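You operate a simulated robot arm through the tools that you are given. There is no shell and no other tool. Be economical: measure what you need, move in short steps, check, and stop when the job is done.

You are at the controls of a simulated two-armed robot. One attempt, no reset.

TASK
Close the green drawer. Press the weigh button two times. Pick up the cream sack from the middle shelf of the sack rack with one hand, pass it to the other hand and put it on the top of the cupboard. Put the yellow cone on the right end of the grading table. Put the 12 W bulb from the long table on the table top in front of the ring board and the 20 W bulb on top of the cream box there. Put the tape roll on the long table away on the second shelf from the top from the bottom of the grey rack. Fetch the purple net marked "onions" from the long table and stand it on the top of the cupboard. Any order will do. Set down upright: yellow cone, purple net.

It is judged by the outcome, as a careful person would: the job done as asked, and still so three seconds after it is handed in. It fails if anything else is knocked over, pushed out of place, dropped, spilled or broken.

THE ROBOT
Two 6-joint arms with two-finger parallel grippers on one trunk, on a base that drives. Base frame: it is fixed to the floor where the robot stands at the start and does not move with it; the origin is under the middle of the robot, x ahead of it, y to its left, z up. Lengths are in m, angles in degrees, forces in N, time in s.
The left shoulder is at the start at [0.08, 0.216, 1.61], the right one opposite. Places, roughly: box [1.75, 2.25, 0.75]; bulb [1.75, 2.5, 0.75]; cream sack [0.25, 1.5, 0.5]; green drawer [0.6, 0, 0.4]; purple net [1.25, 2.5, 0.75]; right end of the grading table [1.1, -1.4, 0.9]; second shelf from the top of the grey rack [3, -2, 1.3]; table top in front of the ring board (17x38 cm) [0.78, 0.54, 0.9]; tape roll (8x8x5 cm) [1.8, 2.5, 0.8]; top of the cupboard [2.9, -1.1, 0.9]; weigh button [0.8, 1, 1]; yellow cone [1.5, 2.5, 0.75]. Payload 3.43 kg a hand.
Tool frame (each hand has its own): the origin (TCP) lies between the finger pads and is the grasp point; the fingertips stand 0.03 m ahead of it; z points along the fingers, y is the line along which they close. Largest opening 0.094 m; finger width 0.028, thickness 0.01; the body of the gripper, 0.05 by 0.096 m, starts 0.055 m behind the TCP.
Orientation is that of the tool frame in the base frame, as a unit quaternion [x, y, z, w]. With the fingers straight down and closing along the base's y, the tool's x points along the base's -x, its y along +y and its z along -z.

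THE INTERFACE
- The arms move only by the tool jog_arm. It takes "left_targets", "right_targets" or both (then of equal length, played together; a hand with none holds still); each is a list of rows, each an object (a shift or turn left out is 0, a gripper value left out holds the last) with "angular": the turn, a rotation vector about the tool's x, y, z in units of 45 degrees (1.0 is 45 degrees), a list of three; "travel": the shift along the tool's x, y, z in units of 150 mm (1.0 is 150 mm), a list of three; "claw": the finger opening in cm, from 0 to 9.4. In form: [{"angular": [wx, wy, wz], "travel": [x, y, z], "claw": claw}, ...]. A call has 1 to 8 rows; each row is the pose to reach, as a shift and turn from the pose commanded when the call began, along the tool's axes at that moment. A call with a number of a shift or a turn outside -1 to 1 is refused whole. Each row takes 0.2 s and may step no farther than 0.05 m and 8.6 degrees from the row before; otherwise, or with a gripper value out of range, the whole call is refused. Where a pose cannot be reached the arm comes as near as it can. A force on the tool above 40 N (or 10 N above the force at the start of the call, whichever is more), or a blocked arm, ends the call early, and 0.2 s more pass. Each finger travels about 0.072 m/s and halts on what it meets, pressing with about 35 N; the grip force reading is that of the motor and also rises with nothing between the fingers. The clock runs only during rows and for 0.2 s after the last one: add rows that repeat a pose to give the fingers time. It gives the time, the measured TCP pose, the force on the tool (base axes), the opening and the grip force at its end, in the units of the frame above (readings bear some noise), with the torque about the TCP (base axes, N m) and any sound that the robot's microphone picked up.
- Cameras (640 x 400 px; columns grow to the right, rows downward): "scene" is now at [0.0755, 0.0072, 1.7383]; the picture's right is [0.14, -0.99, 0.00], its down [-0.91, -0.13, -0.40] and it looks along [0.40, 0.05, -0.92] (base axes); focal length 251 px, centre (320, 200). "left" rides on the left gripper at [0.076, -0.014, -0.102] in its tool frame; the picture's right is [0.18, 0.98, 0.00], its down [-0.75, 0.14, -0.64] and it looks along [-0.63, 0.12, 0.77] (tool axes); focal length 243 px, centre (320, 200). "right" rides on the right gripper at [0.076, 0.014, -0.102] in its tool frame; the picture's right is [-0.18, 0.98, 0.00], its down [-0.75, -0.14, -0.64] and it looks along [-0.63, -0.12, 0.77] (tool axes); focal length 243 px, centre (320, 200).
- capture(camera): a new picture of that camera. No time passes.
- raise_lower(by): slides the trunk up (or, below 0, down) by that many m; the arms and the scene camera ride with it, the base frame stays. It gives what a move gives, with no picture.
- steer(legs): drives the robot by 1 to 6 legs, each [ahead, left, turn to the left] in m, m and degrees, along the robot's own axes; the way and the turn of a leg run together, so that a leg with both is an arc; at most 1.5 m and 180 degrees a leg. The arms and the cameras ride along, it lands a little off, and it stops where it bumps. It gives what a move gives.
- turn_head(pan, tilt): turns the head with the scene camera to pan (to the left, within 86 degrees either way) and tilt (down, from -29 to 69), counted from straight ahead of the robot. It gives what a move gives.
- probe_pixels(camera, pixels): for up to 12 pixels [column, row] of the newest picture of that camera ("zoom" is the newest enlarged one), the place [x, y, z] in the base frame of the surface seen there, good to about 0.003 m, but the place of the scene camera against the robot may be out by one fixed shift of up to 0.025 m in any direction. No time passes.
- inspect(camera, box): a new picture of the part [left, top, right, bottom] of that camera's present view, enlarged. No time passes.
- finish_job(): hands the job in; it is judged then, once.

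Go step by step. Measure first, check grasps and placings, and put right what went wrong. The budget is 145 turns and 178 pictures, counting those below and the enlarged ones. Unless the task says otherwise, let go and move clear before handing in, and close with one line.

The tools are called after "Call:" by a JSON object that holds its "op" and its "data". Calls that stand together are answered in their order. jog_arm: Moves the arms, as the interface text tells. Its arguments: {"type":"object","properties":{"left_targets":{"type":"array","items":{"type":"object","properties":{"angular":{"type":"array","items":{"type":"number"}},"travel":{"type":"array","items":{"type":"number"}},"claw":{"type":"number"}}}},"right_targets":{"type":"array","items":{"type":"object","properties":{"angular":{"type":"array","items":{"type":"number"}},"travel":{"type":"array","items":{"type":"number"}},"claw":{"type":"number"}}}}},"required":[]} The other tools are called the same way: raise_lower (by) slides the trunk up or down; steer (legs) drives the base; turn_head (pan, tilt) turns the head that bears the scene camera; capture (camera) takes a picture; probe_pixels (camera, pixels) gives the place of the surface under pixels of a picture; inspect (camera, box) takes an enlarged picture of a part of a camera's view; finish_job () hands the job in.

At the start:

```text
t: 0.0
left_tcp_pos: [0.4847, 0.4289, 1.0731]
left_ee_rot: [-0.001, 1.0, 0.0, 0.001]
left_contact_force: [-1.0, 0.5, 0.5]
left_moment: [-0.01, -0.03, 0.05]
left_width: 0.094
left_grasp_force: 0.0
right_tcp_pos: [0.5958, -0.0801, 1.072]
right_ee_rot: [0.001, 1.0, -0.001, 0.0]
right_contact_force: [-0.3, -0.9, -0.1]
right_moment: [-0.02, 0.01, -0.02]
right_width: 0.094
right_grasp_force: 0.1
trunk travel left (down, up): [-0.84, 0.0]
robot x, y, heading: [-0.0006, -0.0006, 0.1]
head pan, tilt: [7.9, 66.4]
```

scene: 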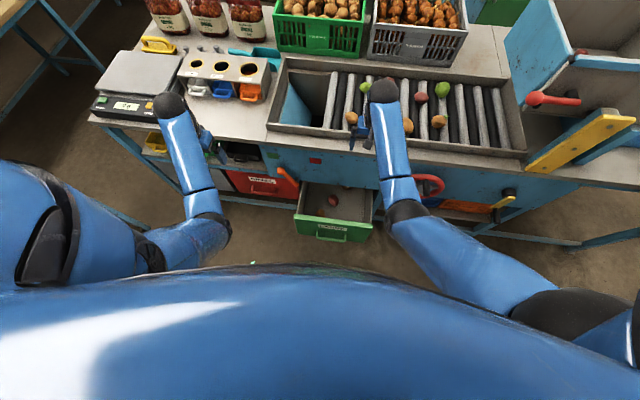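
right: 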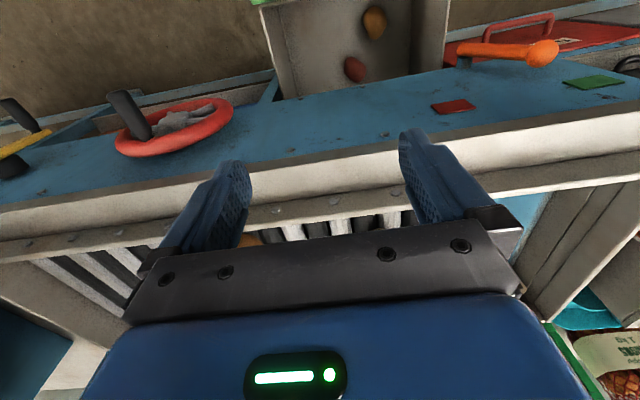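
left: 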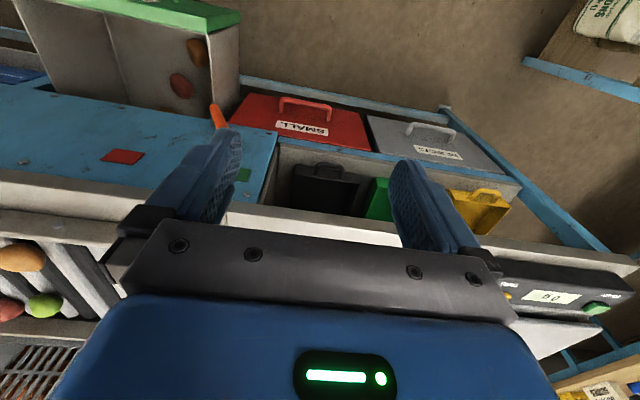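

The first pictures show the open green drawer at about (335,215), the ring board at (225,75) and the scale with its button panel at (125,105). I'll look around with the head first.

Call:
{"op": "probe_pixels", "data": {"camera": "scene", "pixels": [[330, 233], [303, 215], [372, 213], [125, 105], [155, 107], [225, 95], [195, 65], [222, 68], [249, 70], [105, 100], [340, 190], [250, 110]]}}

Call:
{"op": "inspect", "data": {"camera": "scene", "box": [80, 30, 400, 250]}}

Call:
{"op": "turn_head", "data": {"pan": 60, "tilt": 30}}

```text
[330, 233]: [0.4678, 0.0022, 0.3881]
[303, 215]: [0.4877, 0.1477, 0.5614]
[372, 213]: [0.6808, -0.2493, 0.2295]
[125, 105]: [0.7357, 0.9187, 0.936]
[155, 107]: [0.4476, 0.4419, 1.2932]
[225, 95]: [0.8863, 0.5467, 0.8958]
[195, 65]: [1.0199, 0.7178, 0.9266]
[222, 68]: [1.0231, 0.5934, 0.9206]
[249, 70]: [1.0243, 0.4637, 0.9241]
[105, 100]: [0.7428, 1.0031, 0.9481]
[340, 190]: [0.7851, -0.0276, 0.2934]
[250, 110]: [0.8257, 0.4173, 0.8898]
```

```text
1.82 times, centred on (240, 140) of scene
```

zoom: 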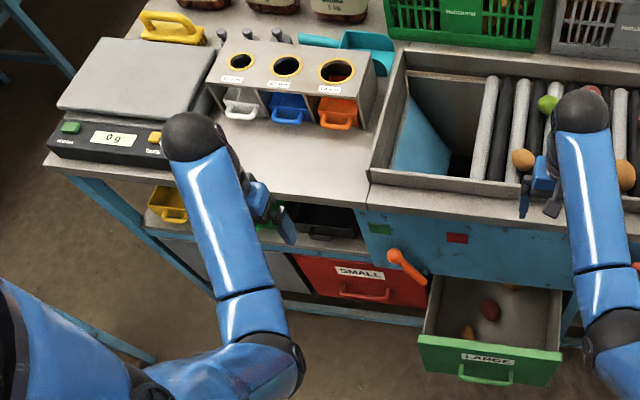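

```text
t: 1.2
left_tcp_pos: [0.4843, 0.4283, 1.0729]
left_ee_rot: [0.0, 1.0, 0.0, 0.001]
left_contact_force: [-0.5, 0.0, 0.4]
left_moment: [0.0, 0.04, 0.04]
left_width: 0.0938
left_grasp_force: 0.1
right_tcp_pos: [0.5955, -0.0812, 1.0728]
right_ee_rot: [0.0, 1.0, 0.0, 0.0]
right_contact_force: [0.1, 0.4, 0.3]
right_moment: [0.02, 0.02, 0.02]
right_width: 0.0944
right_grasp_force: 0.0
trunk travel left (down, up): [-0.84, 0.0]
robot x, y, heading: [0.0007, 0.0008, -0.1]
head pan, tilt: [60.0, 30.0]
```

The zoom shows the scale with a green button (70,127) and a yellow one (155,137), and the "LARGE" drawer open. Now I look around.

Call:
{"op": "capture", "data": {"camera": "scene"}}

Call:
{"op": "turn_head", "data": {"pan": -40, "tilt": 25}}

Call:
{"op": "capture", "data": {"camera": "scene"}}

Call:
{"op": "turn_head", "data": {"pan": 86, "tilt": 40}}

Call:
{"op": "capture", "data": {"camera": "scene"}}

```text
173 pictures are left
```

scene: 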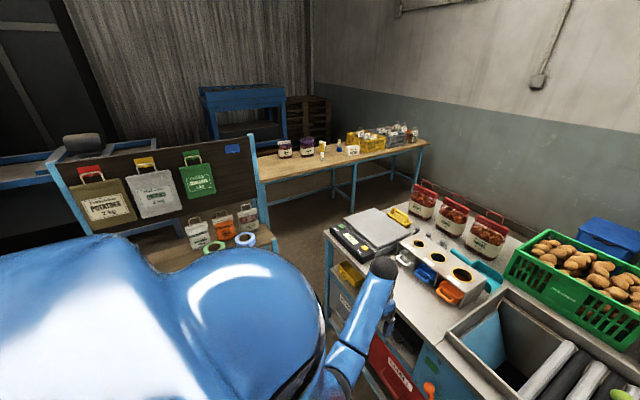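

```text
t: 3.0
left_tcp_pos: [0.4838, 0.429, 1.0735]
left_ee_rot: [-0.001, 1.0, 0.0, 0.0]
left_contact_force: [0.1, 0.8, -0.7]
left_moment: [0.0, 0.0, 0.02]
left_width: 0.094
left_grasp_force: 0.1
right_tcp_pos: [0.595, -0.0797, 1.0735]
right_ee_rot: [0.0, 1.0, 0.0, 0.0]
right_contact_force: [-0.2, -0.5, 0.7]
right_moment: [0.0, -0.02, -0.01]
right_width: 0.0939
right_grasp_force: 0.1
trunk travel left (down, up): [-0.84, 0.0]
robot x, y, heading: [0.0019, 0.0012, 0.2]
head pan, tilt: [-40.0, 25.0]
```

```text
172 pictures are left
```

scene: 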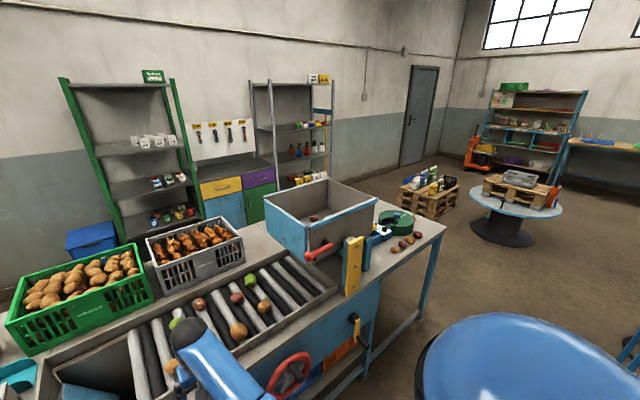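

```text
t: 5.0
left_tcp_pos: [0.4834, 0.4286, 1.0721]
left_ee_rot: [0.0, 1.0, 0.001, 0.0]
left_contact_force: [0.1, 0.9, 0.1]
left_moment: [0.02, 0.01, 0.02]
left_width: 0.0943
left_grasp_force: 0.1
right_tcp_pos: [0.5954, -0.0808, 1.0725]
right_ee_rot: [-0.001, 1.0, 0.0, 0.0]
right_contact_force: [0.8, -0.2, -0.8]
right_moment: [-0.01, -0.01, 0.01]
right_width: 0.0939
right_grasp_force: 0.1
trunk travel left (down, up): [-0.84, 0.0]
robot x, y, heading: [-0.0026, 0.0032, -0.2]
head pan, tilt: [85.9, 40.0]
```

```text
171 pictures are left
```

scene: 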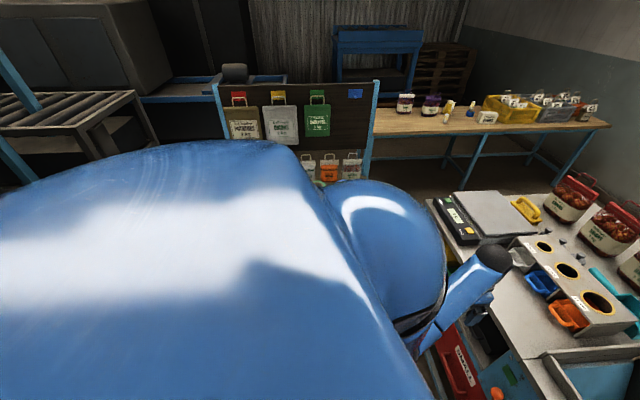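

I have the overview: the long table is at the back left, the sack rack to the left, the cupboard and grey rack ahead right. I'll measure with the left camera (green button at (597,308)) and look at the working area head on, to calibrate the scene camera.

Call:
{"op": "turn_head", "data": {"pan": 25, "tilt": 50}}

Call:
{"op": "capture", "data": {"camera": "scene"}}

Call:
{"op": "capture", "data": {"camera": "left"}}

Call:
{"op": "inspect", "data": {"camera": "left", "box": [440, 220, 640, 345]}}

Call:
{"op": "capture", "data": {"camera": "right"}}

Call:
{"op": "probe_pixels", "data": {"camera": "left", "pixels": [[597, 308], [552, 297], [505, 288], [330, 226], [300, 125], [245, 205], [225, 10], [120, 158]]}}

```text
t: 6.3
left_tcp_pos: [0.4828, 0.4281, 1.0729]
left_ee_rot: [0.0, 1.0, 0.0, 0.0]
left_contact_force: [0.6, 0.4, 0.0]
left_moment: [0.01, -0.01, 0.02]
left_width: 0.0941
left_grasp_force: 0.1
right_tcp_pos: [0.5955, -0.0803, 1.0719]
right_ee_rot: [0.0, 1.0, 0.0, 0.0]
right_contact_force: [-0.4, 0.8, 0.6]
right_moment: [0.0, -0.01, 0.02]
right_width: 0.0939
right_grasp_force: 0.0
trunk travel left (down, up): [-0.84, 0.0]
robot x, y, heading: [-0.0008, 0.0016, 0.1]
head pan, tilt: [25.0, 50.0]
```

```text
170 pictures are left
```

scene: 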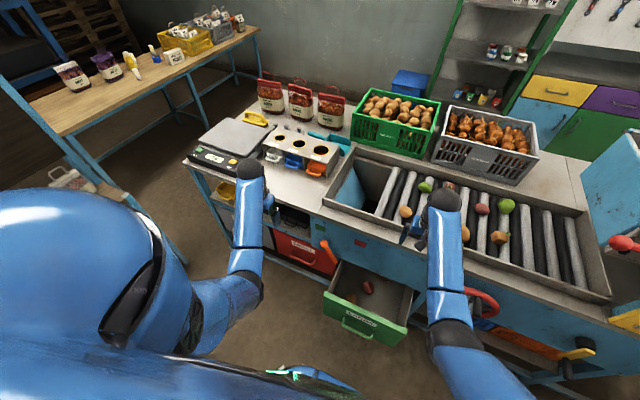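

```text
169 pictures are left
```

left: 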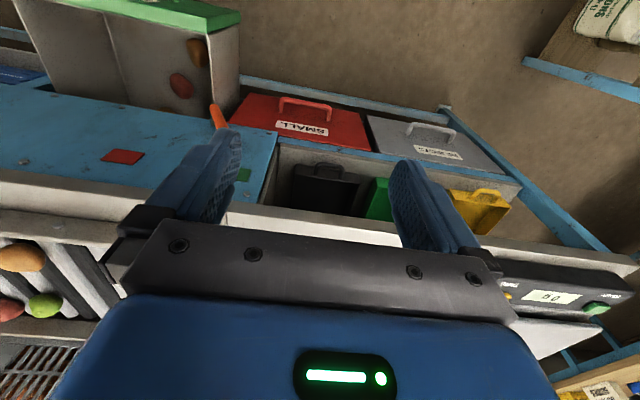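

```text
3.20 times, centred on (540, 282) of left
```

zoom: 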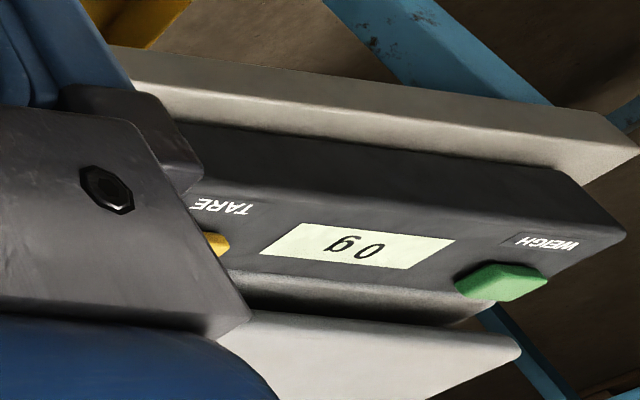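

```text
167 pictures are left
```

right: 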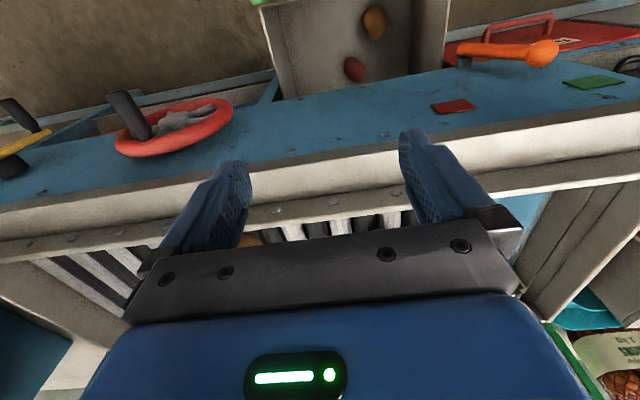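

```text
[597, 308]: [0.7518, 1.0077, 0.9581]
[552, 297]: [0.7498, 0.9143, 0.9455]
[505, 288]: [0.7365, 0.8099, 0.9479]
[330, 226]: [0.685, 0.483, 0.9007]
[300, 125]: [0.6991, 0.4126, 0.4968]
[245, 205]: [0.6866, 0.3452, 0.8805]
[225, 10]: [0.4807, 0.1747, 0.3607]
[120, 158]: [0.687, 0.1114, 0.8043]
```

The left camera shows the WEIGH button at about [0.752,1.008,0.958] and the table front edge at x≈0.685, z 0.90. Now I measure the drawer front in the scene view and back off a little.

Call:
{"op": "probe_pixels", "data": {"camera": "scene", "pixels": [[196, 149], [328, 294], [402, 327], [330, 308], [398, 342], [355, 328], [324, 250], [300, 255], [362, 244], [270, 148], [300, 155], [318, 172]]}}

Call:
{"op": "steer", "data": {"legs": [[-0.3, 0, 0]]}}

Call:
{"op": "jog_arm", "data": {"right_targets": [{"angular": [0, -0.16, 0]}, {"angular": [0, -0.33, 0]}, {"angular": [0, -0.5, 0]}, {"angular": [0, -0.67, 0]}, {"angular": [0, -0.84, 0]}, {"angular": [0, -1, 0]}]}}

Call:
{"op": "jog_arm", "data": {"right_targets": [{"angular": [0, -0.16, 0], "claw": 2}, {"angular": [0, -0.33, 0], "claw": 0}, {"angular": [0, -0.5, 0]}, {"angular": [0, -0.67, 0]}, {"angular": [0, -0.84, 0]}, {"angular": [0, -1, 0]}]}}

```text
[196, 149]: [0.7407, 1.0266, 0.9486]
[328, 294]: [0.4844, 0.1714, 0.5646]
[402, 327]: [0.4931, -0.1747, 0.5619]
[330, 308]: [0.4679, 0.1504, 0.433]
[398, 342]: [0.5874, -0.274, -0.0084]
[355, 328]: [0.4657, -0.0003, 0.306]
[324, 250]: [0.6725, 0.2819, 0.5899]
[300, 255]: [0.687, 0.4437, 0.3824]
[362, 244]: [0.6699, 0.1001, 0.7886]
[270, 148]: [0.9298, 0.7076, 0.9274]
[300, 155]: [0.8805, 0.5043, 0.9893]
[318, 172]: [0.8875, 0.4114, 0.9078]
```

```text
t: 8.4
left_tcp_pos: [0.1893, 0.4278, 1.071]
left_ee_rot: [-0.001, 1.0, -0.001, -0.002]
left_contact_force: [1.2, 0.9, 0.1]
left_moment: [0.02, 0.04, -0.05]
left_width: 0.0942
left_grasp_force: 0.1
right_tcp_pos: [0.2999, -0.0805, 1.0708]
right_ee_rot: [0.0, 1.0, 0.0, -0.002]
right_contact_force: [-0.7, -0.6, -0.4]
right_moment: [0.01, 0.02, 0.02]
right_width: 0.094
right_grasp_force: 0.1
trunk travel left (down, up): [-0.84, 0.0]
robot x, y, heading: [-0.2979, 0.0019, -0.3]
head pan, tilt: [25.0, 50.0]
```

```text
t: 9.8
left_tcp_pos: [0.1856, 0.4283, 1.0732]
left_ee_rot: [0.0, 1.0, 0.0, 0.0]
left_contact_force: [0.0, 0.0, 0.2]
left_moment: [0.01, 0.0, -0.01]
left_width: 0.0941
left_grasp_force: 0.0
right_tcp_pos: [0.2984, -0.0812, 1.0732]
right_ee_rot: [0.0, 0.923, -0.001, 0.384]
right_contact_force: [-0.4, 0.2, 0.1]
right_moment: [0.01, -0.01, 0.01]
right_width: 0.0939
right_grasp_force: 0.0
trunk travel left (down, up): [-0.84, 0.0]
robot x, y, heading: [-0.294, -0.0005, -0.1]
head pan, tilt: [25.0, 50.0]
```

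```text
t: 11.2
left_tcp_pos: [0.1855, 0.4285, 1.0736]
left_ee_rot: [0.0, 1.0, 0.0, 0.0]
left_contact_force: [0.1, -0.2, -0.1]
left_moment: [0.0, 0.04, 0.03]
left_width: 0.0941
left_grasp_force: 0.0
right_tcp_pos: [0.2979, -0.0794, 1.0707]
right_ee_rot: [-0.001, 0.708, 0.001, 0.707]
right_contact_force: [0.6, -0.6, 0.3]
right_moment: [-0.03, 0.02, 0.02]
right_width: 0.0
right_grasp_force: 32.7
trunk travel left (down, up): [-0.84, 0.0]
robot x, y, heading: [-0.2954, -0.0007, -0.2]
head pan, tilt: [25.0, 50.0]
```

The drawer front is at x≈0.47, z 0.30–0.565, y ±0.17. The right hand now points forward; I lower the trunk to z≈0.46 and shift to y≈0.

Call:
{"op": "raise_lower", "data": {"by": -0.62}}

Call:
{"op": "jog_arm", "data": {"right_targets": [{"travel": [0, 0.25, 0]}, {"travel": [0, 0.5, 0]}, {"travel": [0, 0.53, 0.3]}, {"travel": [0, 0.53, 0.6]}, {"travel": [0, 0.53, 0.75]}]}}

Call:
{"op": "turn_head", "data": {"pan": 0, "tilt": 35}}

Call:
{"op": "capture", "data": {"camera": "scene"}}

```text
refused: -0.62 is not a number from -0.4 to 0.4
```

```text
t: 12.4
left_tcp_pos: [0.1859, 0.428, 1.0717]
left_ee_rot: [0.0, 1.0, 0.0, 0.001]
left_contact_force: [0.1, 0.0, 0.1]
left_moment: [0.01, -0.01, -0.02]
left_width: 0.0939
left_grasp_force: 0.0
right_tcp_pos: [0.4116, 0.0009, 1.0702]
right_ee_rot: [0.0, 0.708, -0.001, 0.706]
right_contact_force: [0.1, 0.4, -0.2]
right_moment: [0.01, -0.02, 0.01]
right_width: 0.0
right_grasp_force: 33.8
trunk travel left (down, up): [-0.84, 0.0]
robot x, y, heading: [-0.2994, -0.0008, -0.1]
head pan, tilt: [25.0, 50.0]
```

```text
t: 13.3
left_tcp_pos: [0.1864, 0.4278, 1.0721]
left_ee_rot: [0.0, 1.0, 0.001, 0.0]
left_contact_force: [-0.4, -0.4, 0.3]
left_moment: [0.02, -0.03, -0.02]
left_width: 0.0938
left_grasp_force: 0.2
right_tcp_pos: [0.4109, -0.0, 1.0721]
right_ee_rot: [0.001, 0.707, -0.001, 0.707]
right_contact_force: [0.0, -0.2, -0.3]
right_moment: [-0.02, 0.01, -0.02]
right_width: 0.0
right_grasp_force: 33.3
trunk travel left (down, up): [-0.84, 0.0]
robot x, y, heading: [-0.2974, 0.0015, -0.3]
head pan, tilt: [0.0, 35.0]
```

```text
166 pictures are left
```

scene: 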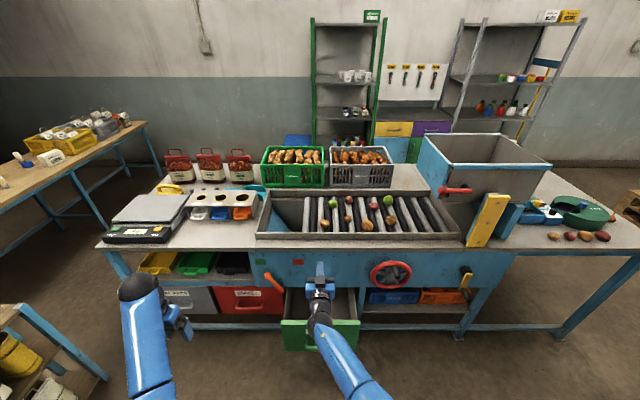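

The lowering was refused (limit 0.4 per call); the fingertips are at x 0.44, just short of the drawer front. I back the hand off 4 cm and lower in two steps.

Call:
{"op": "jog_arm", "data": {"right_targets": [{"travel": [0, 0, -0.3]}]}}

Call:
{"op": "raise_lower", "data": {"by": -0.32}}

Call:
{"op": "raise_lower", "data": {"by": -0.31}}

Call:
{"op": "capture", "data": {"camera": "right"}}

```text
t: 13.7
left_tcp_pos: [0.1841, 0.4275, 1.0734]
left_ee_rot: [0.001, 1.0, -0.001, 0.001]
left_contact_force: [-0.2, -0.4, -0.4]
left_moment: [0.04, 0.0, 0.0]
left_width: 0.0941
left_grasp_force: 0.1
right_tcp_pos: [0.3635, 0.0006, 1.0725]
right_ee_rot: [0.0, 0.706, 0.0, 0.708]
right_contact_force: [-0.5, 0.3, -0.3]
right_moment: [-0.01, 0.03, 0.01]
right_width: 0.0001
right_grasp_force: 32.7
trunk travel left (down, up): [-0.84, 0.0]
robot x, y, heading: [-0.2991, -0.0019, -0.1]
head pan, tilt: [0.0, 35.0]
```

```text
t: 16.9
left_tcp_pos: [0.1849, 0.4279, 0.7531]
left_ee_rot: [0.0, 1.0, 0.0, 0.0]
left_contact_force: [0.1, 0.0, 0.9]
left_moment: [-0.03, 0.01, 0.01]
left_width: 0.0941
left_grasp_force: 0.1
right_tcp_pos: [0.365, -0.0005, 0.7504]
right_ee_rot: [0.001, 0.707, -0.001, 0.707]
right_contact_force: [-0.4, -0.7, 0.1]
right_moment: [0.0, 0.01, 0.02]
right_width: 0.0
right_grasp_force: 33.0
trunk travel left (down, up): [-0.52, 0.32]
robot x, y, heading: [-0.2959, -0.0062, -0.0]
head pan, tilt: [0.0, 35.0]
```

```text
t: 19.9
left_tcp_pos: [0.1849, 0.4289, 0.4433]
left_ee_rot: [0.0, 1.0, 0.0, 0.0]
left_contact_force: [-0.2, 0.3, -0.2]
left_moment: [0.0, -0.03, 0.0]
left_width: 0.0942
left_grasp_force: 0.0
right_tcp_pos: [0.3641, 0.0003, 0.4402]
right_ee_rot: [0.0, 0.707, 0.0, 0.707]
right_contact_force: [-0.5, -0.1, 0.0]
right_moment: [-0.01, 0.02, -0.01]
right_width: 0.0001
right_grasp_force: 33.2
trunk travel left (down, up): [-0.21, 0.63]
robot x, y, heading: [-0.2994, -0.0011, -0.0]
head pan, tilt: [0.0, 35.0]
```

```text
165 pictures are left
```

right: 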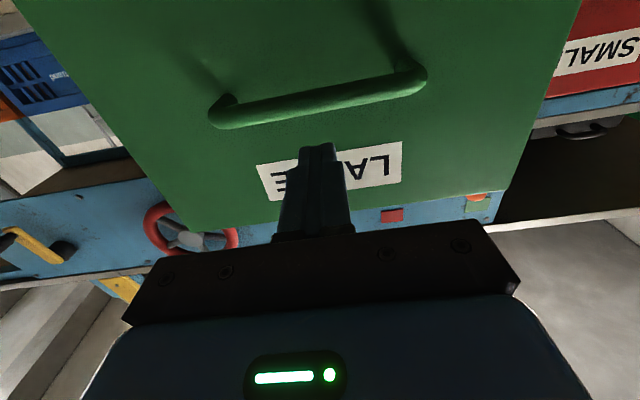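

The closed fingers face the LARGE label area. I push forward with the arm in small steps.

Call:
{"op": "jog_arm", "data": {"right_targets": [{"travel": [0, 0, 0.2]}, {"travel": [0, 0, 0.4]}, {"travel": [0, 0, 0.55]}, {"travel": [0, 0, 0.7]}, {"travel": [0, 0, 0.85]}, {"travel": [0, 0, 1.0]}]}}

Call:
{"op": "jog_arm", "data": {"right_targets": [{"travel": [0, 0, 0.15]}, {"travel": [0, 0, 0.3]}, {"travel": [0, 0, 0.45]}, {"travel": [0, 0, 0.6]}, {"travel": [0, 0, 0.75]}, {"travel": [0, 0, 0.9]}]}}

Call:
{"op": "capture", "data": {"camera": "right"}}

Call:
{"op": "capture", "data": {"camera": "scene"}}

```text
t: 21.3
left_tcp_pos: [0.1852, 0.4275, 0.4435]
left_ee_rot: [0.0, 1.0, 0.0, 0.0]
left_contact_force: [0.7, 0.9, 0.1]
left_moment: [0.02, -0.01, -0.02]
left_width: 0.094
left_grasp_force: 0.1
right_tcp_pos: [0.4875, -0.0062, 0.4631]
right_ee_rot: [0.001, 0.706, 0.0, 0.708]
right_contact_force: [0.0, -0.2, -1.1]
right_moment: [-0.03, -0.01, -0.02]
right_width: 0.0001
right_grasp_force: 33.2
right hand out of reach, approached as far as the arm can: row 5, 6
trunk travel left (down, up): [-0.21, 0.63]
robot x, y, heading: [-0.2979, -0.0019, -0.0]
head pan, tilt: [0.0, 35.0]
```

```text
t: 22.7
left_tcp_pos: [0.1855, 0.4286, 0.4427]
left_ee_rot: [0.0, 1.0, 0.0, 0.0]
left_contact_force: [0.2, -0.3, 0.6]
left_moment: [0.02, 0.0, -0.03]
left_width: 0.0938
left_grasp_force: 0.1
right_tcp_pos: [0.5142, -0.0091, 0.4954]
right_ee_rot: [0.0, 0.707, 0.0, 0.707]
right_contact_force: [0.2, 0.0, 0.2]
right_moment: [0.01, 0.02, -0.03]
right_width: 0.0
right_grasp_force: 33.3
right hand out of reach, approached as far as the arm can: row 1, 2, 3, 4, 5, 6
trunk travel left (down, up): [-0.21, 0.63]
robot x, y, heading: [-0.2995, -0.0022, -0.0]
head pan, tilt: [0.0, 35.0]
```

```text
164 pictures are left
```

right: 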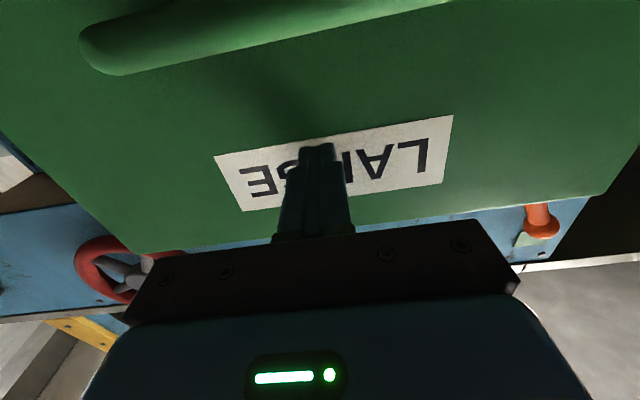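

```text
163 pictures are left
```

scene: 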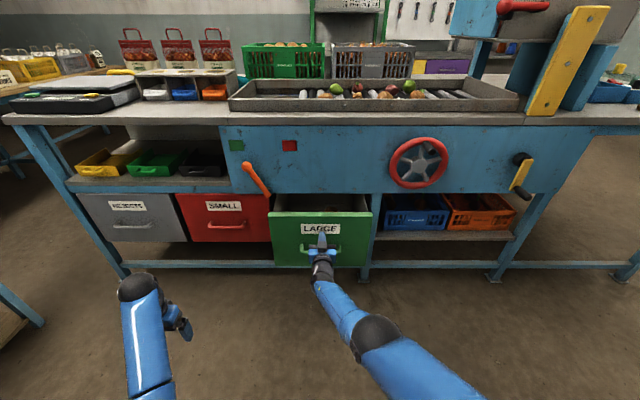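

The arm is at full stretch; the drawer face is at about x 0.544, while the SMALL drawer's closed face is at x≈0.699. I drive the base forward to push the rest.

Call:
{"op": "steer", "data": {"legs": [[0.13, 0, 0]]}}

Call:
{"op": "capture", "data": {"camera": "scene"}}

```text
t: 24.0
left_tcp_pos: [0.3161, 0.4274, 0.4419]
left_ee_rot: [0.0, 1.0, 0.0, 0.0]
left_contact_force: [0.4, -1.1, 0.5]
left_moment: [0.02, -0.03, 0.01]
left_width: 0.0943
left_grasp_force: 0.2
right_tcp_pos: [0.6432, -0.0087, 0.4932]
right_ee_rot: [0.0, 0.708, 0.0, 0.707]
right_contact_force: [-0.5, 0.8, 0.1]
right_moment: [-0.01, 0.0, 0.0]
right_width: 0.0001
right_grasp_force: 32.4
trunk travel left (down, up): [-0.21, 0.63]
robot x, y, heading: [-0.1723, 0.0006, -0.1]
head pan, tilt: [0.0, 35.0]
```

```text
162 pictures are left
```

scene: 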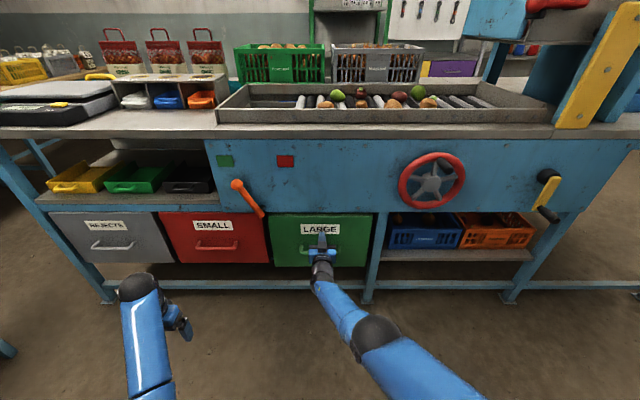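

The LARGE front at (325,240) is nearly level with SMALL. I push two more small steps and compare the faces by probing.

Call:
{"op": "steer", "data": {"legs": [[0.03, 0, 0]]}}

Call:
{"op": "capture", "data": {"camera": "scene"}}

Call:
{"op": "probe_pixels", "data": {"camera": "scene", "pixels": [[285, 225], [285, 255], [365, 225], [250, 225], [180, 225], [250, 250], [140, 225], [200, 188]]}}

```text
t: 25.0
left_tcp_pos: [0.3441, 0.4269, 0.4428]
left_ee_rot: [0.002, 1.0, 0.0, -0.001]
left_contact_force: [0.7, -0.2, 0.2]
left_moment: [0.0, -0.03, -0.01]
left_width: 0.0941
left_grasp_force: 0.1
right_tcp_pos: [0.6693, -0.0088, 0.4952]
right_ee_rot: [0.002, 0.704, -0.003, 0.71]
right_contact_force: [0.0, -0.7, -0.7]
right_moment: [-0.01, -0.03, -0.01]
right_width: 0.0
right_grasp_force: 33.2
trunk travel left (down, up): [-0.21, 0.63]
robot x, y, heading: [-0.1402, 0.0003, -0.1]
head pan, tilt: [0.0, 35.0]
stopped in leg 1: the force on the tool passed its limit at 128 N (the readings are from after the stop); the commanded pose is now the measured one
```

```text
161 pictures are left
```

scene: 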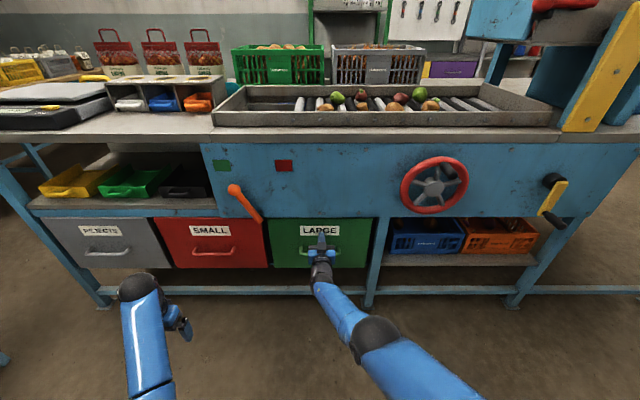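

```text
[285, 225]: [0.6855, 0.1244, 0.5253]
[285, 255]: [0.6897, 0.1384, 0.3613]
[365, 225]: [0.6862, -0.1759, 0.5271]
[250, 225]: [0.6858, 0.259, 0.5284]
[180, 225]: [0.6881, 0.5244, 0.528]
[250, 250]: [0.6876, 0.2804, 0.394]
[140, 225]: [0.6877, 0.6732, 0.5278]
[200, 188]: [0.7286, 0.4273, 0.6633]
```

The drawer is flush (x 0.6855 against 0.6858 for SMALL). I back off, raise the trunk and fold the right arm, then go for the WEIGH button with the left hand.

Call:
{"op": "steer", "data": {"legs": [[-0.35, 0, 0]]}}

Call:
{"op": "raise_lower", "data": {"by": 0.35}}

Call:
{"op": "jog_arm", "data": {"left_targets": [{"claw": 4, "travel": [0, 0, -0.2]}, {"claw": 0, "travel": [0, 0, -0.5]}, {"travel": [0, 0, -0.8]}, {"travel": [0, 0, -1.0]}, {"travel": [0, 0, -1.0]}], "right_targets": [{"travel": [0, -0.2, -0.2]}, {"travel": [0, -0.4, -0.4]}, {"travel": [0, -0.6, -0.6]}, {"travel": [0, -0.8, -0.8]}, {"travel": [0, -0.9, -1]}]}}

Call:
{"op": "jog_arm", "data": {"left_targets": [{"travel": [0, 0, -0.2]}, {"travel": [0, 0, -0.4]}, {"travel": [0, 0, -0.6]}, {"travel": [0, 0, -0.8]}, {"travel": [0, 0, -1]}], "right_targets": [{"travel": [0, 0, -0.2]}, {"travel": [0, 0, -0.4]}, {"travel": [0, 0, -0.6]}, {"travel": [0, 0, -0.8]}, {"travel": [0, 0, -1]}]}}

```text
t: 27.2
left_tcp_pos: [-0.0071, 0.4258, 0.4436]
left_ee_rot: [0.003, 1.0, 0.0, 0.0]
left_contact_force: [-0.5, -0.1, 0.6]
left_moment: [-0.02, -0.02, -0.02]
left_width: 0.0939
left_grasp_force: 0.0
right_tcp_pos: [0.3163, -0.0097, 0.495]
right_ee_rot: [0.003, 0.704, -0.004, 0.71]
right_contact_force: [0.0, -0.8, 0.7]
right_moment: [-0.02, 0.03, -0.01]
right_width: 0.0
right_grasp_force: 32.8
trunk travel left (down, up): [-0.21, 0.63]
robot x, y, heading: [-0.492, 0.0019, -0.3]
head pan, tilt: [0.0, 35.0]
```

```text
t: 30.7
left_tcp_pos: [-0.0074, 0.4266, 0.7921]
left_ee_rot: [0.003, 1.0, 0.0, -0.001]
left_contact_force: [0.3, 0.1, 0.2]
left_moment: [0.01, 0.02, -0.01]
left_width: 0.094
left_grasp_force: 0.1
right_tcp_pos: [0.3163, -0.0094, 0.8457]
right_ee_rot: [0.004, 0.705, -0.005, 0.71]
right_contact_force: [-0.2, 0.1, -0.2]
right_moment: [0.03, 0.0, -0.02]
right_width: 0.0
right_grasp_force: 33.0
trunk travel left (down, up): [-0.56, 0.28]
robot x, y, heading: [-0.4913, 0.002, -0.5]
head pan, tilt: [0.0, 35.0]
```

```text
t: 31.9
left_tcp_pos: [0.0526, 0.4586, 0.8358]
left_ee_rot: [0.003, 1.0, 0.001, 0.001]
left_contact_force: [-0.3, 0.3, 0.2]
left_moment: [0.03, -0.03, -0.01]
left_width: 0.0
left_grasp_force: 33.1
left hand out of reach, approached as far as the arm can: row 1, 2, 3, 4, 5
right_tcp_pos: [0.1656, -0.1441, 0.8453]
right_ee_rot: [0.002, 0.704, -0.004, 0.711]
right_contact_force: [-0.7, -0.6, -0.2]
right_moment: [0.0, -0.02, 0.02]
right_width: 0.0
right_grasp_force: 33.1
trunk travel left (down, up): [-0.56, 0.28]
robot x, y, heading: [-0.4911, -0.0007, -0.3]
head pan, tilt: [0.0, 35.0]
```

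```text
t: 33.1
left_tcp_pos: [0.1193, 0.4935, 0.9135]
left_ee_rot: [0.003, 1.0, -0.001, 0.0]
left_contact_force: [-0.7, 0.3, 0.0]
left_moment: [-0.01, -0.04, 0.0]
left_width: 0.0
left_grasp_force: 32.8
left hand out of reach, approached as far as the arm can: row 1, 2, 3, 4, 5
right_tcp_pos: [0.0133, -0.1417, 0.8442]
right_ee_rot: [0.003, 0.704, -0.004, 0.711]
right_contact_force: [0.5, -0.1, -0.6]
right_moment: [0.02, 0.01, 0.0]
right_width: 0.0
right_grasp_force: 33.6
trunk travel left (down, up): [-0.56, 0.28]
robot x, y, heading: [-0.4926, 0.0018, -0.4]
head pan, tilt: [0.0, 35.0]
```

The left arm has a minimum reach and slid outward, now at 0.61 m ahead of the axis. I raise the trunk, then check the sack rack's extent before driving left.

Call:
{"op": "raise_lower", "data": {"by": 0.17}}

Call:
{"op": "turn_head", "data": {"pan": 60, "tilt": 30}}

Call:
{"op": "capture", "data": {"camera": "scene"}}

```text
t: 35.0
left_tcp_pos: [0.1207, 0.4936, 1.0823]
left_ee_rot: [0.003, 1.0, 0.0, -0.001]
left_contact_force: [0.0, 0.0, 0.5]
left_moment: [0.0, 0.0, 0.01]
left_width: 0.0001
left_grasp_force: 32.6
right_tcp_pos: [0.0143, -0.1432, 1.013]
right_ee_rot: [0.003, 0.704, -0.004, 0.71]
right_contact_force: [-0.9, 0.5, -0.5]
right_moment: [-0.01, 0.01, 0.0]
right_width: 0.0
right_grasp_force: 33.7
trunk travel left (down, up): [-0.73, 0.11]
robot x, y, heading: [-0.4934, -0.0001, -0.3]
head pan, tilt: [0.0, 35.0]
```

```text
t: 36.3
left_tcp_pos: [0.1201, 0.4928, 1.0823]
left_ee_rot: [0.003, 1.0, 0.0, -0.001]
left_contact_force: [0.0, -0.1, 0.1]
left_moment: [0.0, 0.0, 0.0]
left_width: 0.0001
left_grasp_force: 33.0
right_tcp_pos: [0.0139, -0.1422, 1.0134]
right_ee_rot: [0.003, 0.704, -0.004, 0.71]
right_contact_force: [-0.1, -0.2, 0.7]
right_moment: [-0.02, -0.01, 0.01]
right_width: 0.0001
right_grasp_force: 33.1
trunk travel left (down, up): [-0.73, 0.11]
robot x, y, heading: [-0.494, -0.0008, -0.4]
head pan, tilt: [60.0, 30.0]
```

```text
160 pictures are left
```

scene: 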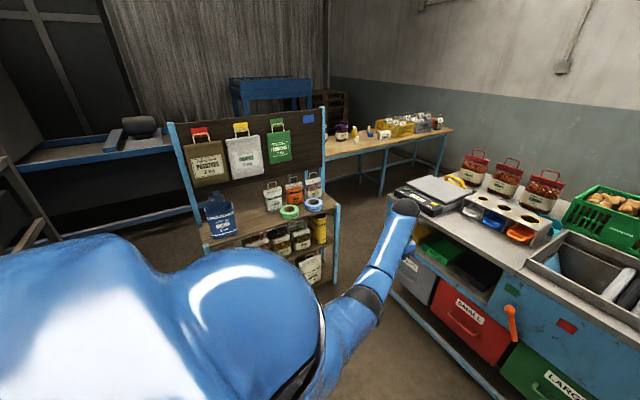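

Call:
{"op": "inspect", "data": {"camera": "scene", "box": [160, 100, 350, 290]}}

Call:
{"op": "probe_pixels", "data": {"camera": "scene", "pixels": [[170, 125], [323, 110], [335, 205], [210, 245], [275, 200], [220, 215], [290, 213], [315, 205], [300, 240], [333, 270], [280, 240], [318, 228]]}}

```text
2.11 times, centred on (255, 195) of scene
```

zoom: 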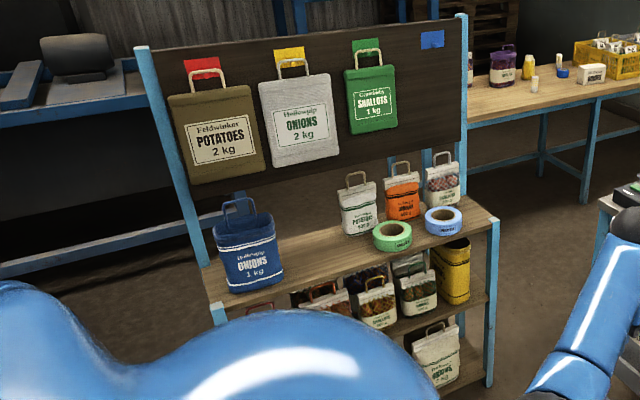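

```text
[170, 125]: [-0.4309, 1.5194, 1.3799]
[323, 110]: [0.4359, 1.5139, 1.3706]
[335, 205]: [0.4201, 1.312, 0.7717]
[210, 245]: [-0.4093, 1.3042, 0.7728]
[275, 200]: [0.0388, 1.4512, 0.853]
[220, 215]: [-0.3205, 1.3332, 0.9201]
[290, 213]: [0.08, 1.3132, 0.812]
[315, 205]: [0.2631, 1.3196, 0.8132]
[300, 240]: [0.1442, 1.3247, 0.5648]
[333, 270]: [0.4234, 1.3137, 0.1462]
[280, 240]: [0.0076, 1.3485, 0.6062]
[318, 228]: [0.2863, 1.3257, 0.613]
```

The rack spans x −0.42..0.43, y from 1.31, with sacks on three levels; there is room to drive. I move left 0.52 and ahead 0.60, with the left tip at z≈1.05 above the scale.

Call:
{"op": "steer", "data": {"legs": [[0, 0.52, 0.3], [0.6, 0, 0]]}}

Call:
{"op": "capture", "data": {"camera": "left"}}

Call:
{"op": "turn_head", "data": {"pan": 35, "tilt": 50}}

Call:
{"op": "capture", "data": {"camera": "scene"}}

```text
t: 42.4
left_tcp_pos: [0.7223, 1.0198, 1.0821]
left_ee_rot: [0.001, 1.0, 0.0, 0.0]
left_contact_force: [0.4, 0.1, 0.5]
left_moment: [-0.02, -0.01, -0.01]
left_width: 0.0002
left_grasp_force: 33.4
right_tcp_pos: [0.6178, 0.384, 1.0138]
right_ee_rot: [0.002, 0.703, -0.003, 0.711]
right_contact_force: [0.3, 0.3, -0.2]
right_moment: [0.02, -0.01, 0.01]
right_width: 0.0003
right_grasp_force: 33.0
trunk travel left (down, up): [-0.73, 0.11]
robot x, y, heading: [0.1135, 0.5285, -0.1]
head pan, tilt: [60.0, 30.0]
```

```text
158 pictures are left
```

left: 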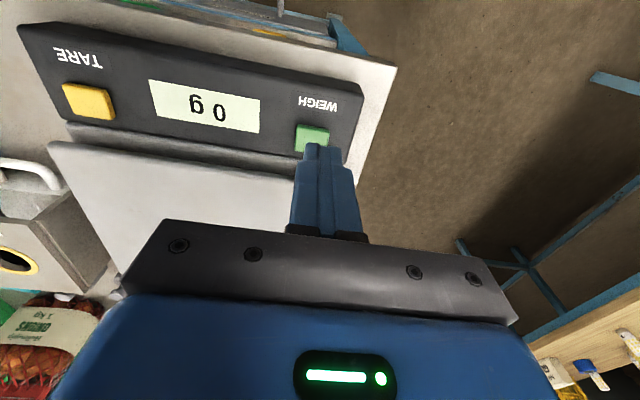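

```text
t: 43.2
left_tcp_pos: [0.7234, 1.0197, 1.0813]
left_ee_rot: [0.001, 1.0, -0.001, 0.0]
left_contact_force: [-0.5, -0.4, -0.1]
left_moment: [-0.01, -0.03, -0.01]
left_width: 0.0
left_grasp_force: 33.0
right_tcp_pos: [0.6195, 0.3843, 1.013]
right_ee_rot: [0.001, 0.704, -0.002, 0.71]
right_contact_force: [-0.9, 0.0, -0.3]
right_moment: [0.02, -0.05, 0.0]
right_width: 0.0001
right_grasp_force: 33.2
trunk travel left (down, up): [-0.73, 0.11]
robot x, y, heading: [0.1116, 0.5259, -0.3]
head pan, tilt: [35.0, 50.0]
```

```text
157 pictures are left
```

scene: 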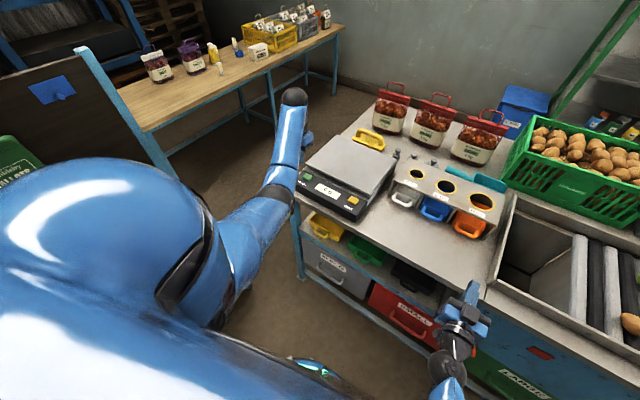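

Call:
{"op": "probe_pixels", "data": {"camera": "left", "pixels": [[312, 137], [300, 140], [325, 132], [312, 128], [308, 148], [90, 98], [205, 100], [230, 168]]}}

Call:
{"op": "probe_pixels", "data": {"camera": "scene", "pixels": [[354, 198], [160, 68], [192, 55], [214, 55], [237, 47], [258, 50], [220, 69], [250, 112], [416, 172], [445, 185], [482, 200]]}}

Call:
{"op": "inspect", "data": {"camera": "scene", "box": [130, 0, 350, 100]}}

```text
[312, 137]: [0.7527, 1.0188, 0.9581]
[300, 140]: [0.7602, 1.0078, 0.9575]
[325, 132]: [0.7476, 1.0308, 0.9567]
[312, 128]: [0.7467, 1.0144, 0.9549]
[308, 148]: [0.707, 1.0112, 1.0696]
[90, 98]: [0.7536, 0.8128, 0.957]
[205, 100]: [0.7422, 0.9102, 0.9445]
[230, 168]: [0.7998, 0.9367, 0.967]
```

```text
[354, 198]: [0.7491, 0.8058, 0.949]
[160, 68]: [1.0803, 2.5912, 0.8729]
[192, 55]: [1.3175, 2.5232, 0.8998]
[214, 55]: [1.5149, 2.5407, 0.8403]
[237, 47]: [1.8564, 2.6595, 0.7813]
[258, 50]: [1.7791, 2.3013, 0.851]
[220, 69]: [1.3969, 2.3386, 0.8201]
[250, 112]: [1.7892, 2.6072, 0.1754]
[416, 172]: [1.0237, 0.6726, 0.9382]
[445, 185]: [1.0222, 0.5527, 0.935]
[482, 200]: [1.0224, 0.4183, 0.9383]
```

```text
2.91 times, centred on (240, 50) of scene
```

zoom: 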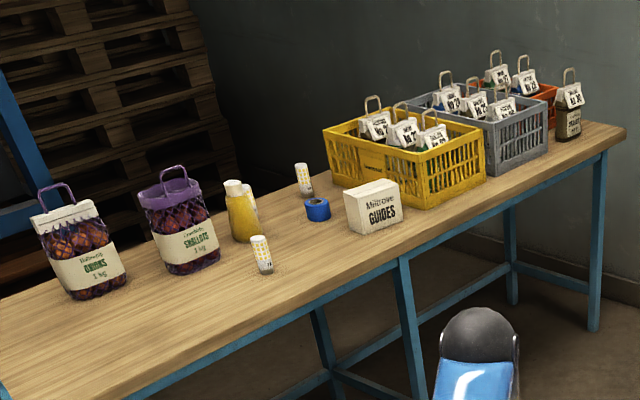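

The button top is at about [0.752,1.018,0.957]; the tip is at x 0.723, so 3 cm forward and then down slowly until it presses.

Call:
{"op": "jog_arm", "data": {"left_targets": [{"travel": [-0.2, 0, 0]}, {"travel": [-0.2, 0, 0.3]}, {"travel": [-0.2, 0, 0.55]}, {"travel": [-0.2, 0, 0.6]}, {"travel": [-0.2, 0, 0.63]}, {"travel": [-0.2, 0, 0.65]}]}}

Call:
{"op": "capture", "data": {"camera": "left"}}

```text
t: 44.6
left_tcp_pos: [0.7529, 1.0181, 0.9864]
left_ee_rot: [0.0, 1.0, 0.0, 0.001]
left_contact_force: [0.8, -0.8, 0.0]
left_moment: [-0.03, -0.04, -0.03]
left_width: 0.0
left_grasp_force: 32.9
right_tcp_pos: [0.6191, 0.3848, 1.0126]
right_ee_rot: [0.002, 0.704, -0.003, 0.71]
right_contact_force: [-0.9, 1.0, 0.4]
right_moment: [0.0, 0.03, 0.02]
right_width: 0.0
right_grasp_force: 33.0
trunk travel left (down, up): [-0.73, 0.11]
robot x, y, heading: [0.1142, 0.5283, -0.1]
head pan, tilt: [35.0, 50.0]
```

```text
155 pictures are left
```

left: 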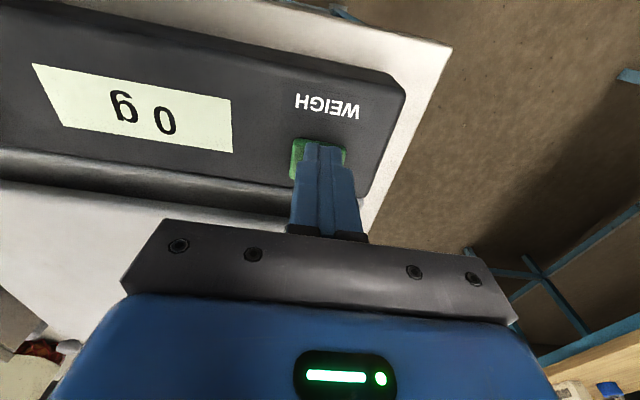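

The tip is right above the green button with no force yet. I press down in 2 mm steps.

Call:
{"op": "jog_arm", "data": {"left_targets": [{"travel": [0, 0, 0.013]}, {"travel": [0, 0, 0.026]}, {"travel": [0, 0, 0.04]}, {"travel": [0, 0, 0.04]}]}}

Call:
{"op": "capture", "data": {"camera": "left"}}

```text
t: 45.6
left_tcp_pos: [0.7519, 1.0185, 0.9814]
left_ee_rot: [0.0, 1.0, 0.001, 0.001]
left_contact_force: [3.9, 2.2, 9.7]
left_moment: [0.06, -0.15, -0.03]
left_width: 0.0
left_grasp_force: 33.2
right_tcp_pos: [0.619, 0.3845, 1.013]
right_ee_rot: [0.001, 0.704, -0.002, 0.711]
right_contact_force: [0.1, -0.5, -0.4]
right_moment: [-0.03, -0.06, 0.0]
right_width: 0.0
right_grasp_force: 33.1
trunk travel left (down, up): [-0.73, 0.11]
robot x, y, heading: [0.1139, 0.527, -0.1]
head pan, tilt: [35.0, 50.0]
heard: click
```

```text
154 pictures are left
```

left: 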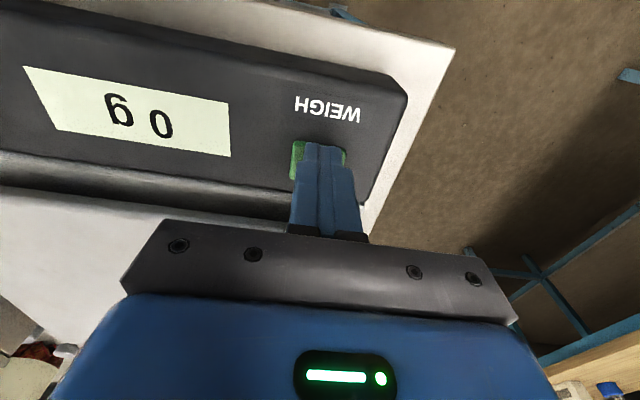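

A click was heard: one press. I lift 2 cm, then press once more by the same depth.

Call:
{"op": "jog_arm", "data": {"left_targets": [{"travel": [0, 0, -0.1]}, {"travel": [0, 0, -0.17]}, {"travel": [0, 0, -0.17]}]}}

Call:
{"op": "jog_arm", "data": {"left_targets": [{"travel": [0, 0, 0.08]}, {"travel": [0, 0, 0.13]}, {"travel": [0, 0, 0.15]}, {"travel": [0, 0, 0.17]}, {"travel": [0, 0, 0.17]}]}}

```text
t: 46.5
left_tcp_pos: [0.7528, 1.0181, 1.0044]
left_ee_rot: [0.002, 1.0, 0.001, -0.001]
left_contact_force: [-0.2, 0.4, 0.2]
left_moment: [-0.01, -0.01, 0.01]
left_width: 0.0001
left_grasp_force: 32.8
right_tcp_pos: [0.6194, 0.3844, 1.0126]
right_ee_rot: [0.001, 0.704, -0.002, 0.71]
right_contact_force: [-0.1, -0.3, 0.6]
right_moment: [-0.04, 0.0, 0.0]
right_width: 0.0
right_grasp_force: 32.8
trunk travel left (down, up): [-0.73, 0.11]
robot x, y, heading: [0.1117, 0.5232, 0.1]
head pan, tilt: [35.0, 50.0]
```

```text
t: 47.6
left_tcp_pos: [0.7525, 1.0201, 0.9805]
left_ee_rot: [0.001, 1.0, 0.001, 0.002]
left_contact_force: [1.7, 0.9, 9.4]
left_moment: [0.02, -0.06, -0.02]
left_width: 0.0
left_grasp_force: 32.7
right_tcp_pos: [0.6188, 0.3844, 1.0141]
right_ee_rot: [0.001, 0.703, -0.002, 0.711]
right_contact_force: [0.2, 0.3, -1.0]
right_moment: [0.01, -0.01, 0.0]
right_width: 0.0
right_grasp_force: 32.6
trunk travel left (down, up): [-0.73, 0.11]
robot x, y, heading: [0.1102, 0.5278, 0.1]
head pan, tilt: [35.0, 50.0]
heard: click
```

Two clicks in total, so the button is done. I lift, back away from the table and turn to face the sack rack.

Call:
{"op": "jog_arm", "data": {"left_targets": [{"travel": [0, 0, -0.3]}, {"travel": [0, 0, -0.6]}, {"travel": [0, 0, -0.6]}]}}

Call:
{"op": "steer", "data": {"legs": [[-0.55, -0.3, 0], [0, 0, 90]]}}

Call:
{"op": "turn_head", "data": {"pan": 0, "tilt": 40}}

Call:
{"op": "capture", "data": {"camera": "scene"}}

```text
t: 48.5
left_tcp_pos: [0.7508, 1.0185, 1.0666]
left_ee_rot: [0.001, 1.0, 0.0, 0.0]
left_contact_force: [-0.1, -0.2, 0.3]
left_moment: [0.04, 0.05, 0.03]
left_width: 0.0
left_grasp_force: 33.0
right_tcp_pos: [0.6199, 0.3847, 1.0123]
right_ee_rot: [0.001, 0.705, -0.003, 0.71]
right_contact_force: [-0.5, -0.2, 0.6]
right_moment: [-0.01, 0.04, -0.02]
right_width: 0.0003
right_grasp_force: 32.9
trunk travel left (down, up): [-0.73, 0.11]
robot x, y, heading: [0.1082, 0.5289, -0.0]
head pan, tilt: [35.0, 50.0]
```

```text
t: 55.7
left_tcp_pos: [-0.9155, 0.8623, 1.0667]
left_ee_rot: [0.709, -0.705, 0.001, 0.001]
left_contact_force: [0.0, 0.0, 0.1]
left_moment: [0.0, 0.01, 0.01]
left_width: 0.0
left_grasp_force: 33.0
right_tcp_pos: [-0.2813, 0.7332, 1.013]
right_ee_rot: [-0.499, 0.496, 0.503, 0.502]
right_contact_force: [-0.3, -0.1, 0.5]
right_moment: [0.01, 0.01, -0.01]
right_width: 0.0002
right_grasp_force: 32.7
trunk travel left (down, up): [-0.73, 0.11]
robot x, y, heading: [-0.417, 0.2218, 90.1]
head pan, tilt: [35.0, 50.0]
```

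```text
t: 56.7
left_tcp_pos: [-0.9158, 0.8625, 1.0672]
left_ee_rot: [0.709, -0.705, 0.001, 0.0]
left_contact_force: [-0.2, -0.7, 0.8]
left_moment: [0.01, -0.03, -0.02]
left_width: 0.0001
left_grasp_force: 33.4
right_tcp_pos: [-0.281, 0.7321, 1.0125]
right_ee_rot: [-0.498, 0.498, 0.502, 0.503]
right_contact_force: [-0.1, 0.2, -0.1]
right_moment: [-0.01, 0.03, -0.01]
right_width: 0.0
right_grasp_force: 32.7
trunk travel left (down, up): [-0.73, 0.11]
robot x, y, heading: [-0.4214, 0.2231, 90.2]
head pan, tilt: [0.0, 40.0]
```

```text
153 pictures are left
```

scene: 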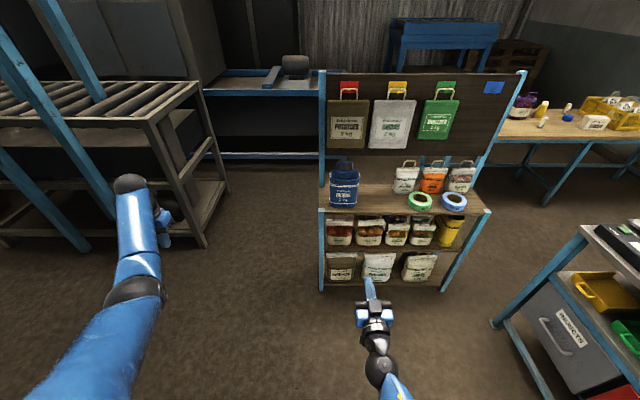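

I see the rack with five items on the middle shelf at (340–450,232). I move right to x≈0.1, lower the trunk and look level.

Call:
{"op": "steer", "data": {"legs": [[0, -0.5, 0]]}}

Call:
{"op": "raise_lower", "data": {"by": -0.4}}

Call:
{"op": "turn_head", "data": {"pan": -10, "tilt": 30}}

Call:
{"op": "capture", "data": {"camera": "scene"}}

Call:
{"op": "capture", "data": {"camera": "right"}}

```text
t: 59.7
left_tcp_pos: [-0.4198, 0.8631, 1.0666]
left_ee_rot: [0.71, -0.704, 0.001, 0.0]
left_contact_force: [0.0, -0.1, -0.1]
left_moment: [0.02, 0.0, -0.02]
left_width: 0.0001
left_grasp_force: 33.1
right_tcp_pos: [0.2152, 0.7359, 1.0131]
right_ee_rot: [-0.499, 0.496, 0.502, 0.503]
right_contact_force: [0.1, 0.0, 0.6]
right_moment: [-0.01, -0.03, 0.0]
right_width: 0.0
right_grasp_force: 32.3
trunk travel left (down, up): [-0.73, 0.11]
robot x, y, heading: [0.0795, 0.2306, 90.8]
head pan, tilt: [0.0, 40.0]
```

```text
t: 63.5
left_tcp_pos: [-0.4184, 0.8619, 0.6669]
left_ee_rot: [0.71, -0.704, 0.001, 0.001]
left_contact_force: [0.4, 0.6, 0.1]
left_moment: [-0.01, 0.01, 0.01]
left_width: 0.0
left_grasp_force: 33.5
right_tcp_pos: [0.2159, 0.7368, 0.6133]
right_ee_rot: [-0.499, 0.496, 0.503, 0.502]
right_contact_force: [-1.0, 0.2, 0.1]
right_moment: [0.0, 0.02, -0.01]
right_width: 0.0
right_grasp_force: 33.0
trunk travel left (down, up): [-0.33, 0.51]
robot x, y, heading: [0.0812, 0.2292, 90.4]
head pan, tilt: [0.0, 40.0]
```

```text
t: 64.2
left_tcp_pos: [-0.4187, 0.8623, 0.6665]
left_ee_rot: [0.71, -0.705, 0.001, 0.001]
left_contact_force: [0.2, -0.6, -0.5]
left_moment: [-0.01, 0.01, 0.01]
left_width: 0.0002
left_grasp_force: 32.8
right_tcp_pos: [0.2155, 0.7359, 0.6124]
right_ee_rot: [-0.5, 0.496, 0.503, 0.501]
right_contact_force: [0.8, -0.1, 0.1]
right_moment: [-0.01, 0.04, 0.0]
right_width: 0.0
right_grasp_force: 32.8
trunk travel left (down, up): [-0.33, 0.51]
robot x, y, heading: [0.0795, 0.2283, 90.6]
head pan, tilt: [-10.0, 30.0]
```

```text
152 pictures are left
```

scene: 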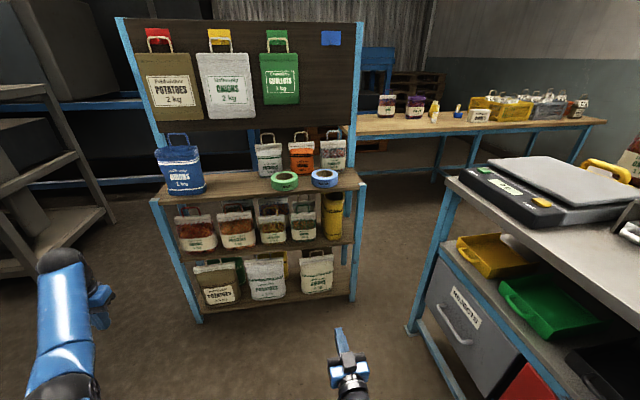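

```text
151 pictures are left
```

right: 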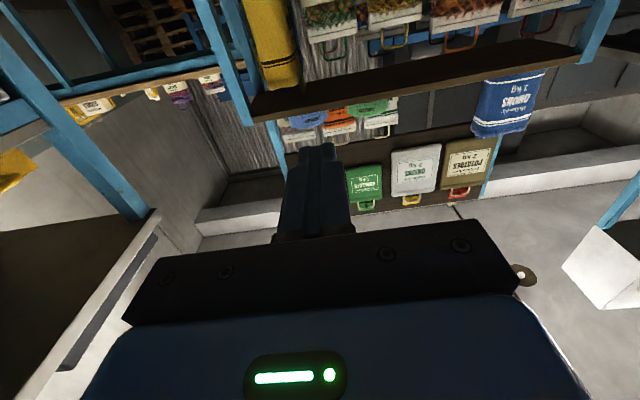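

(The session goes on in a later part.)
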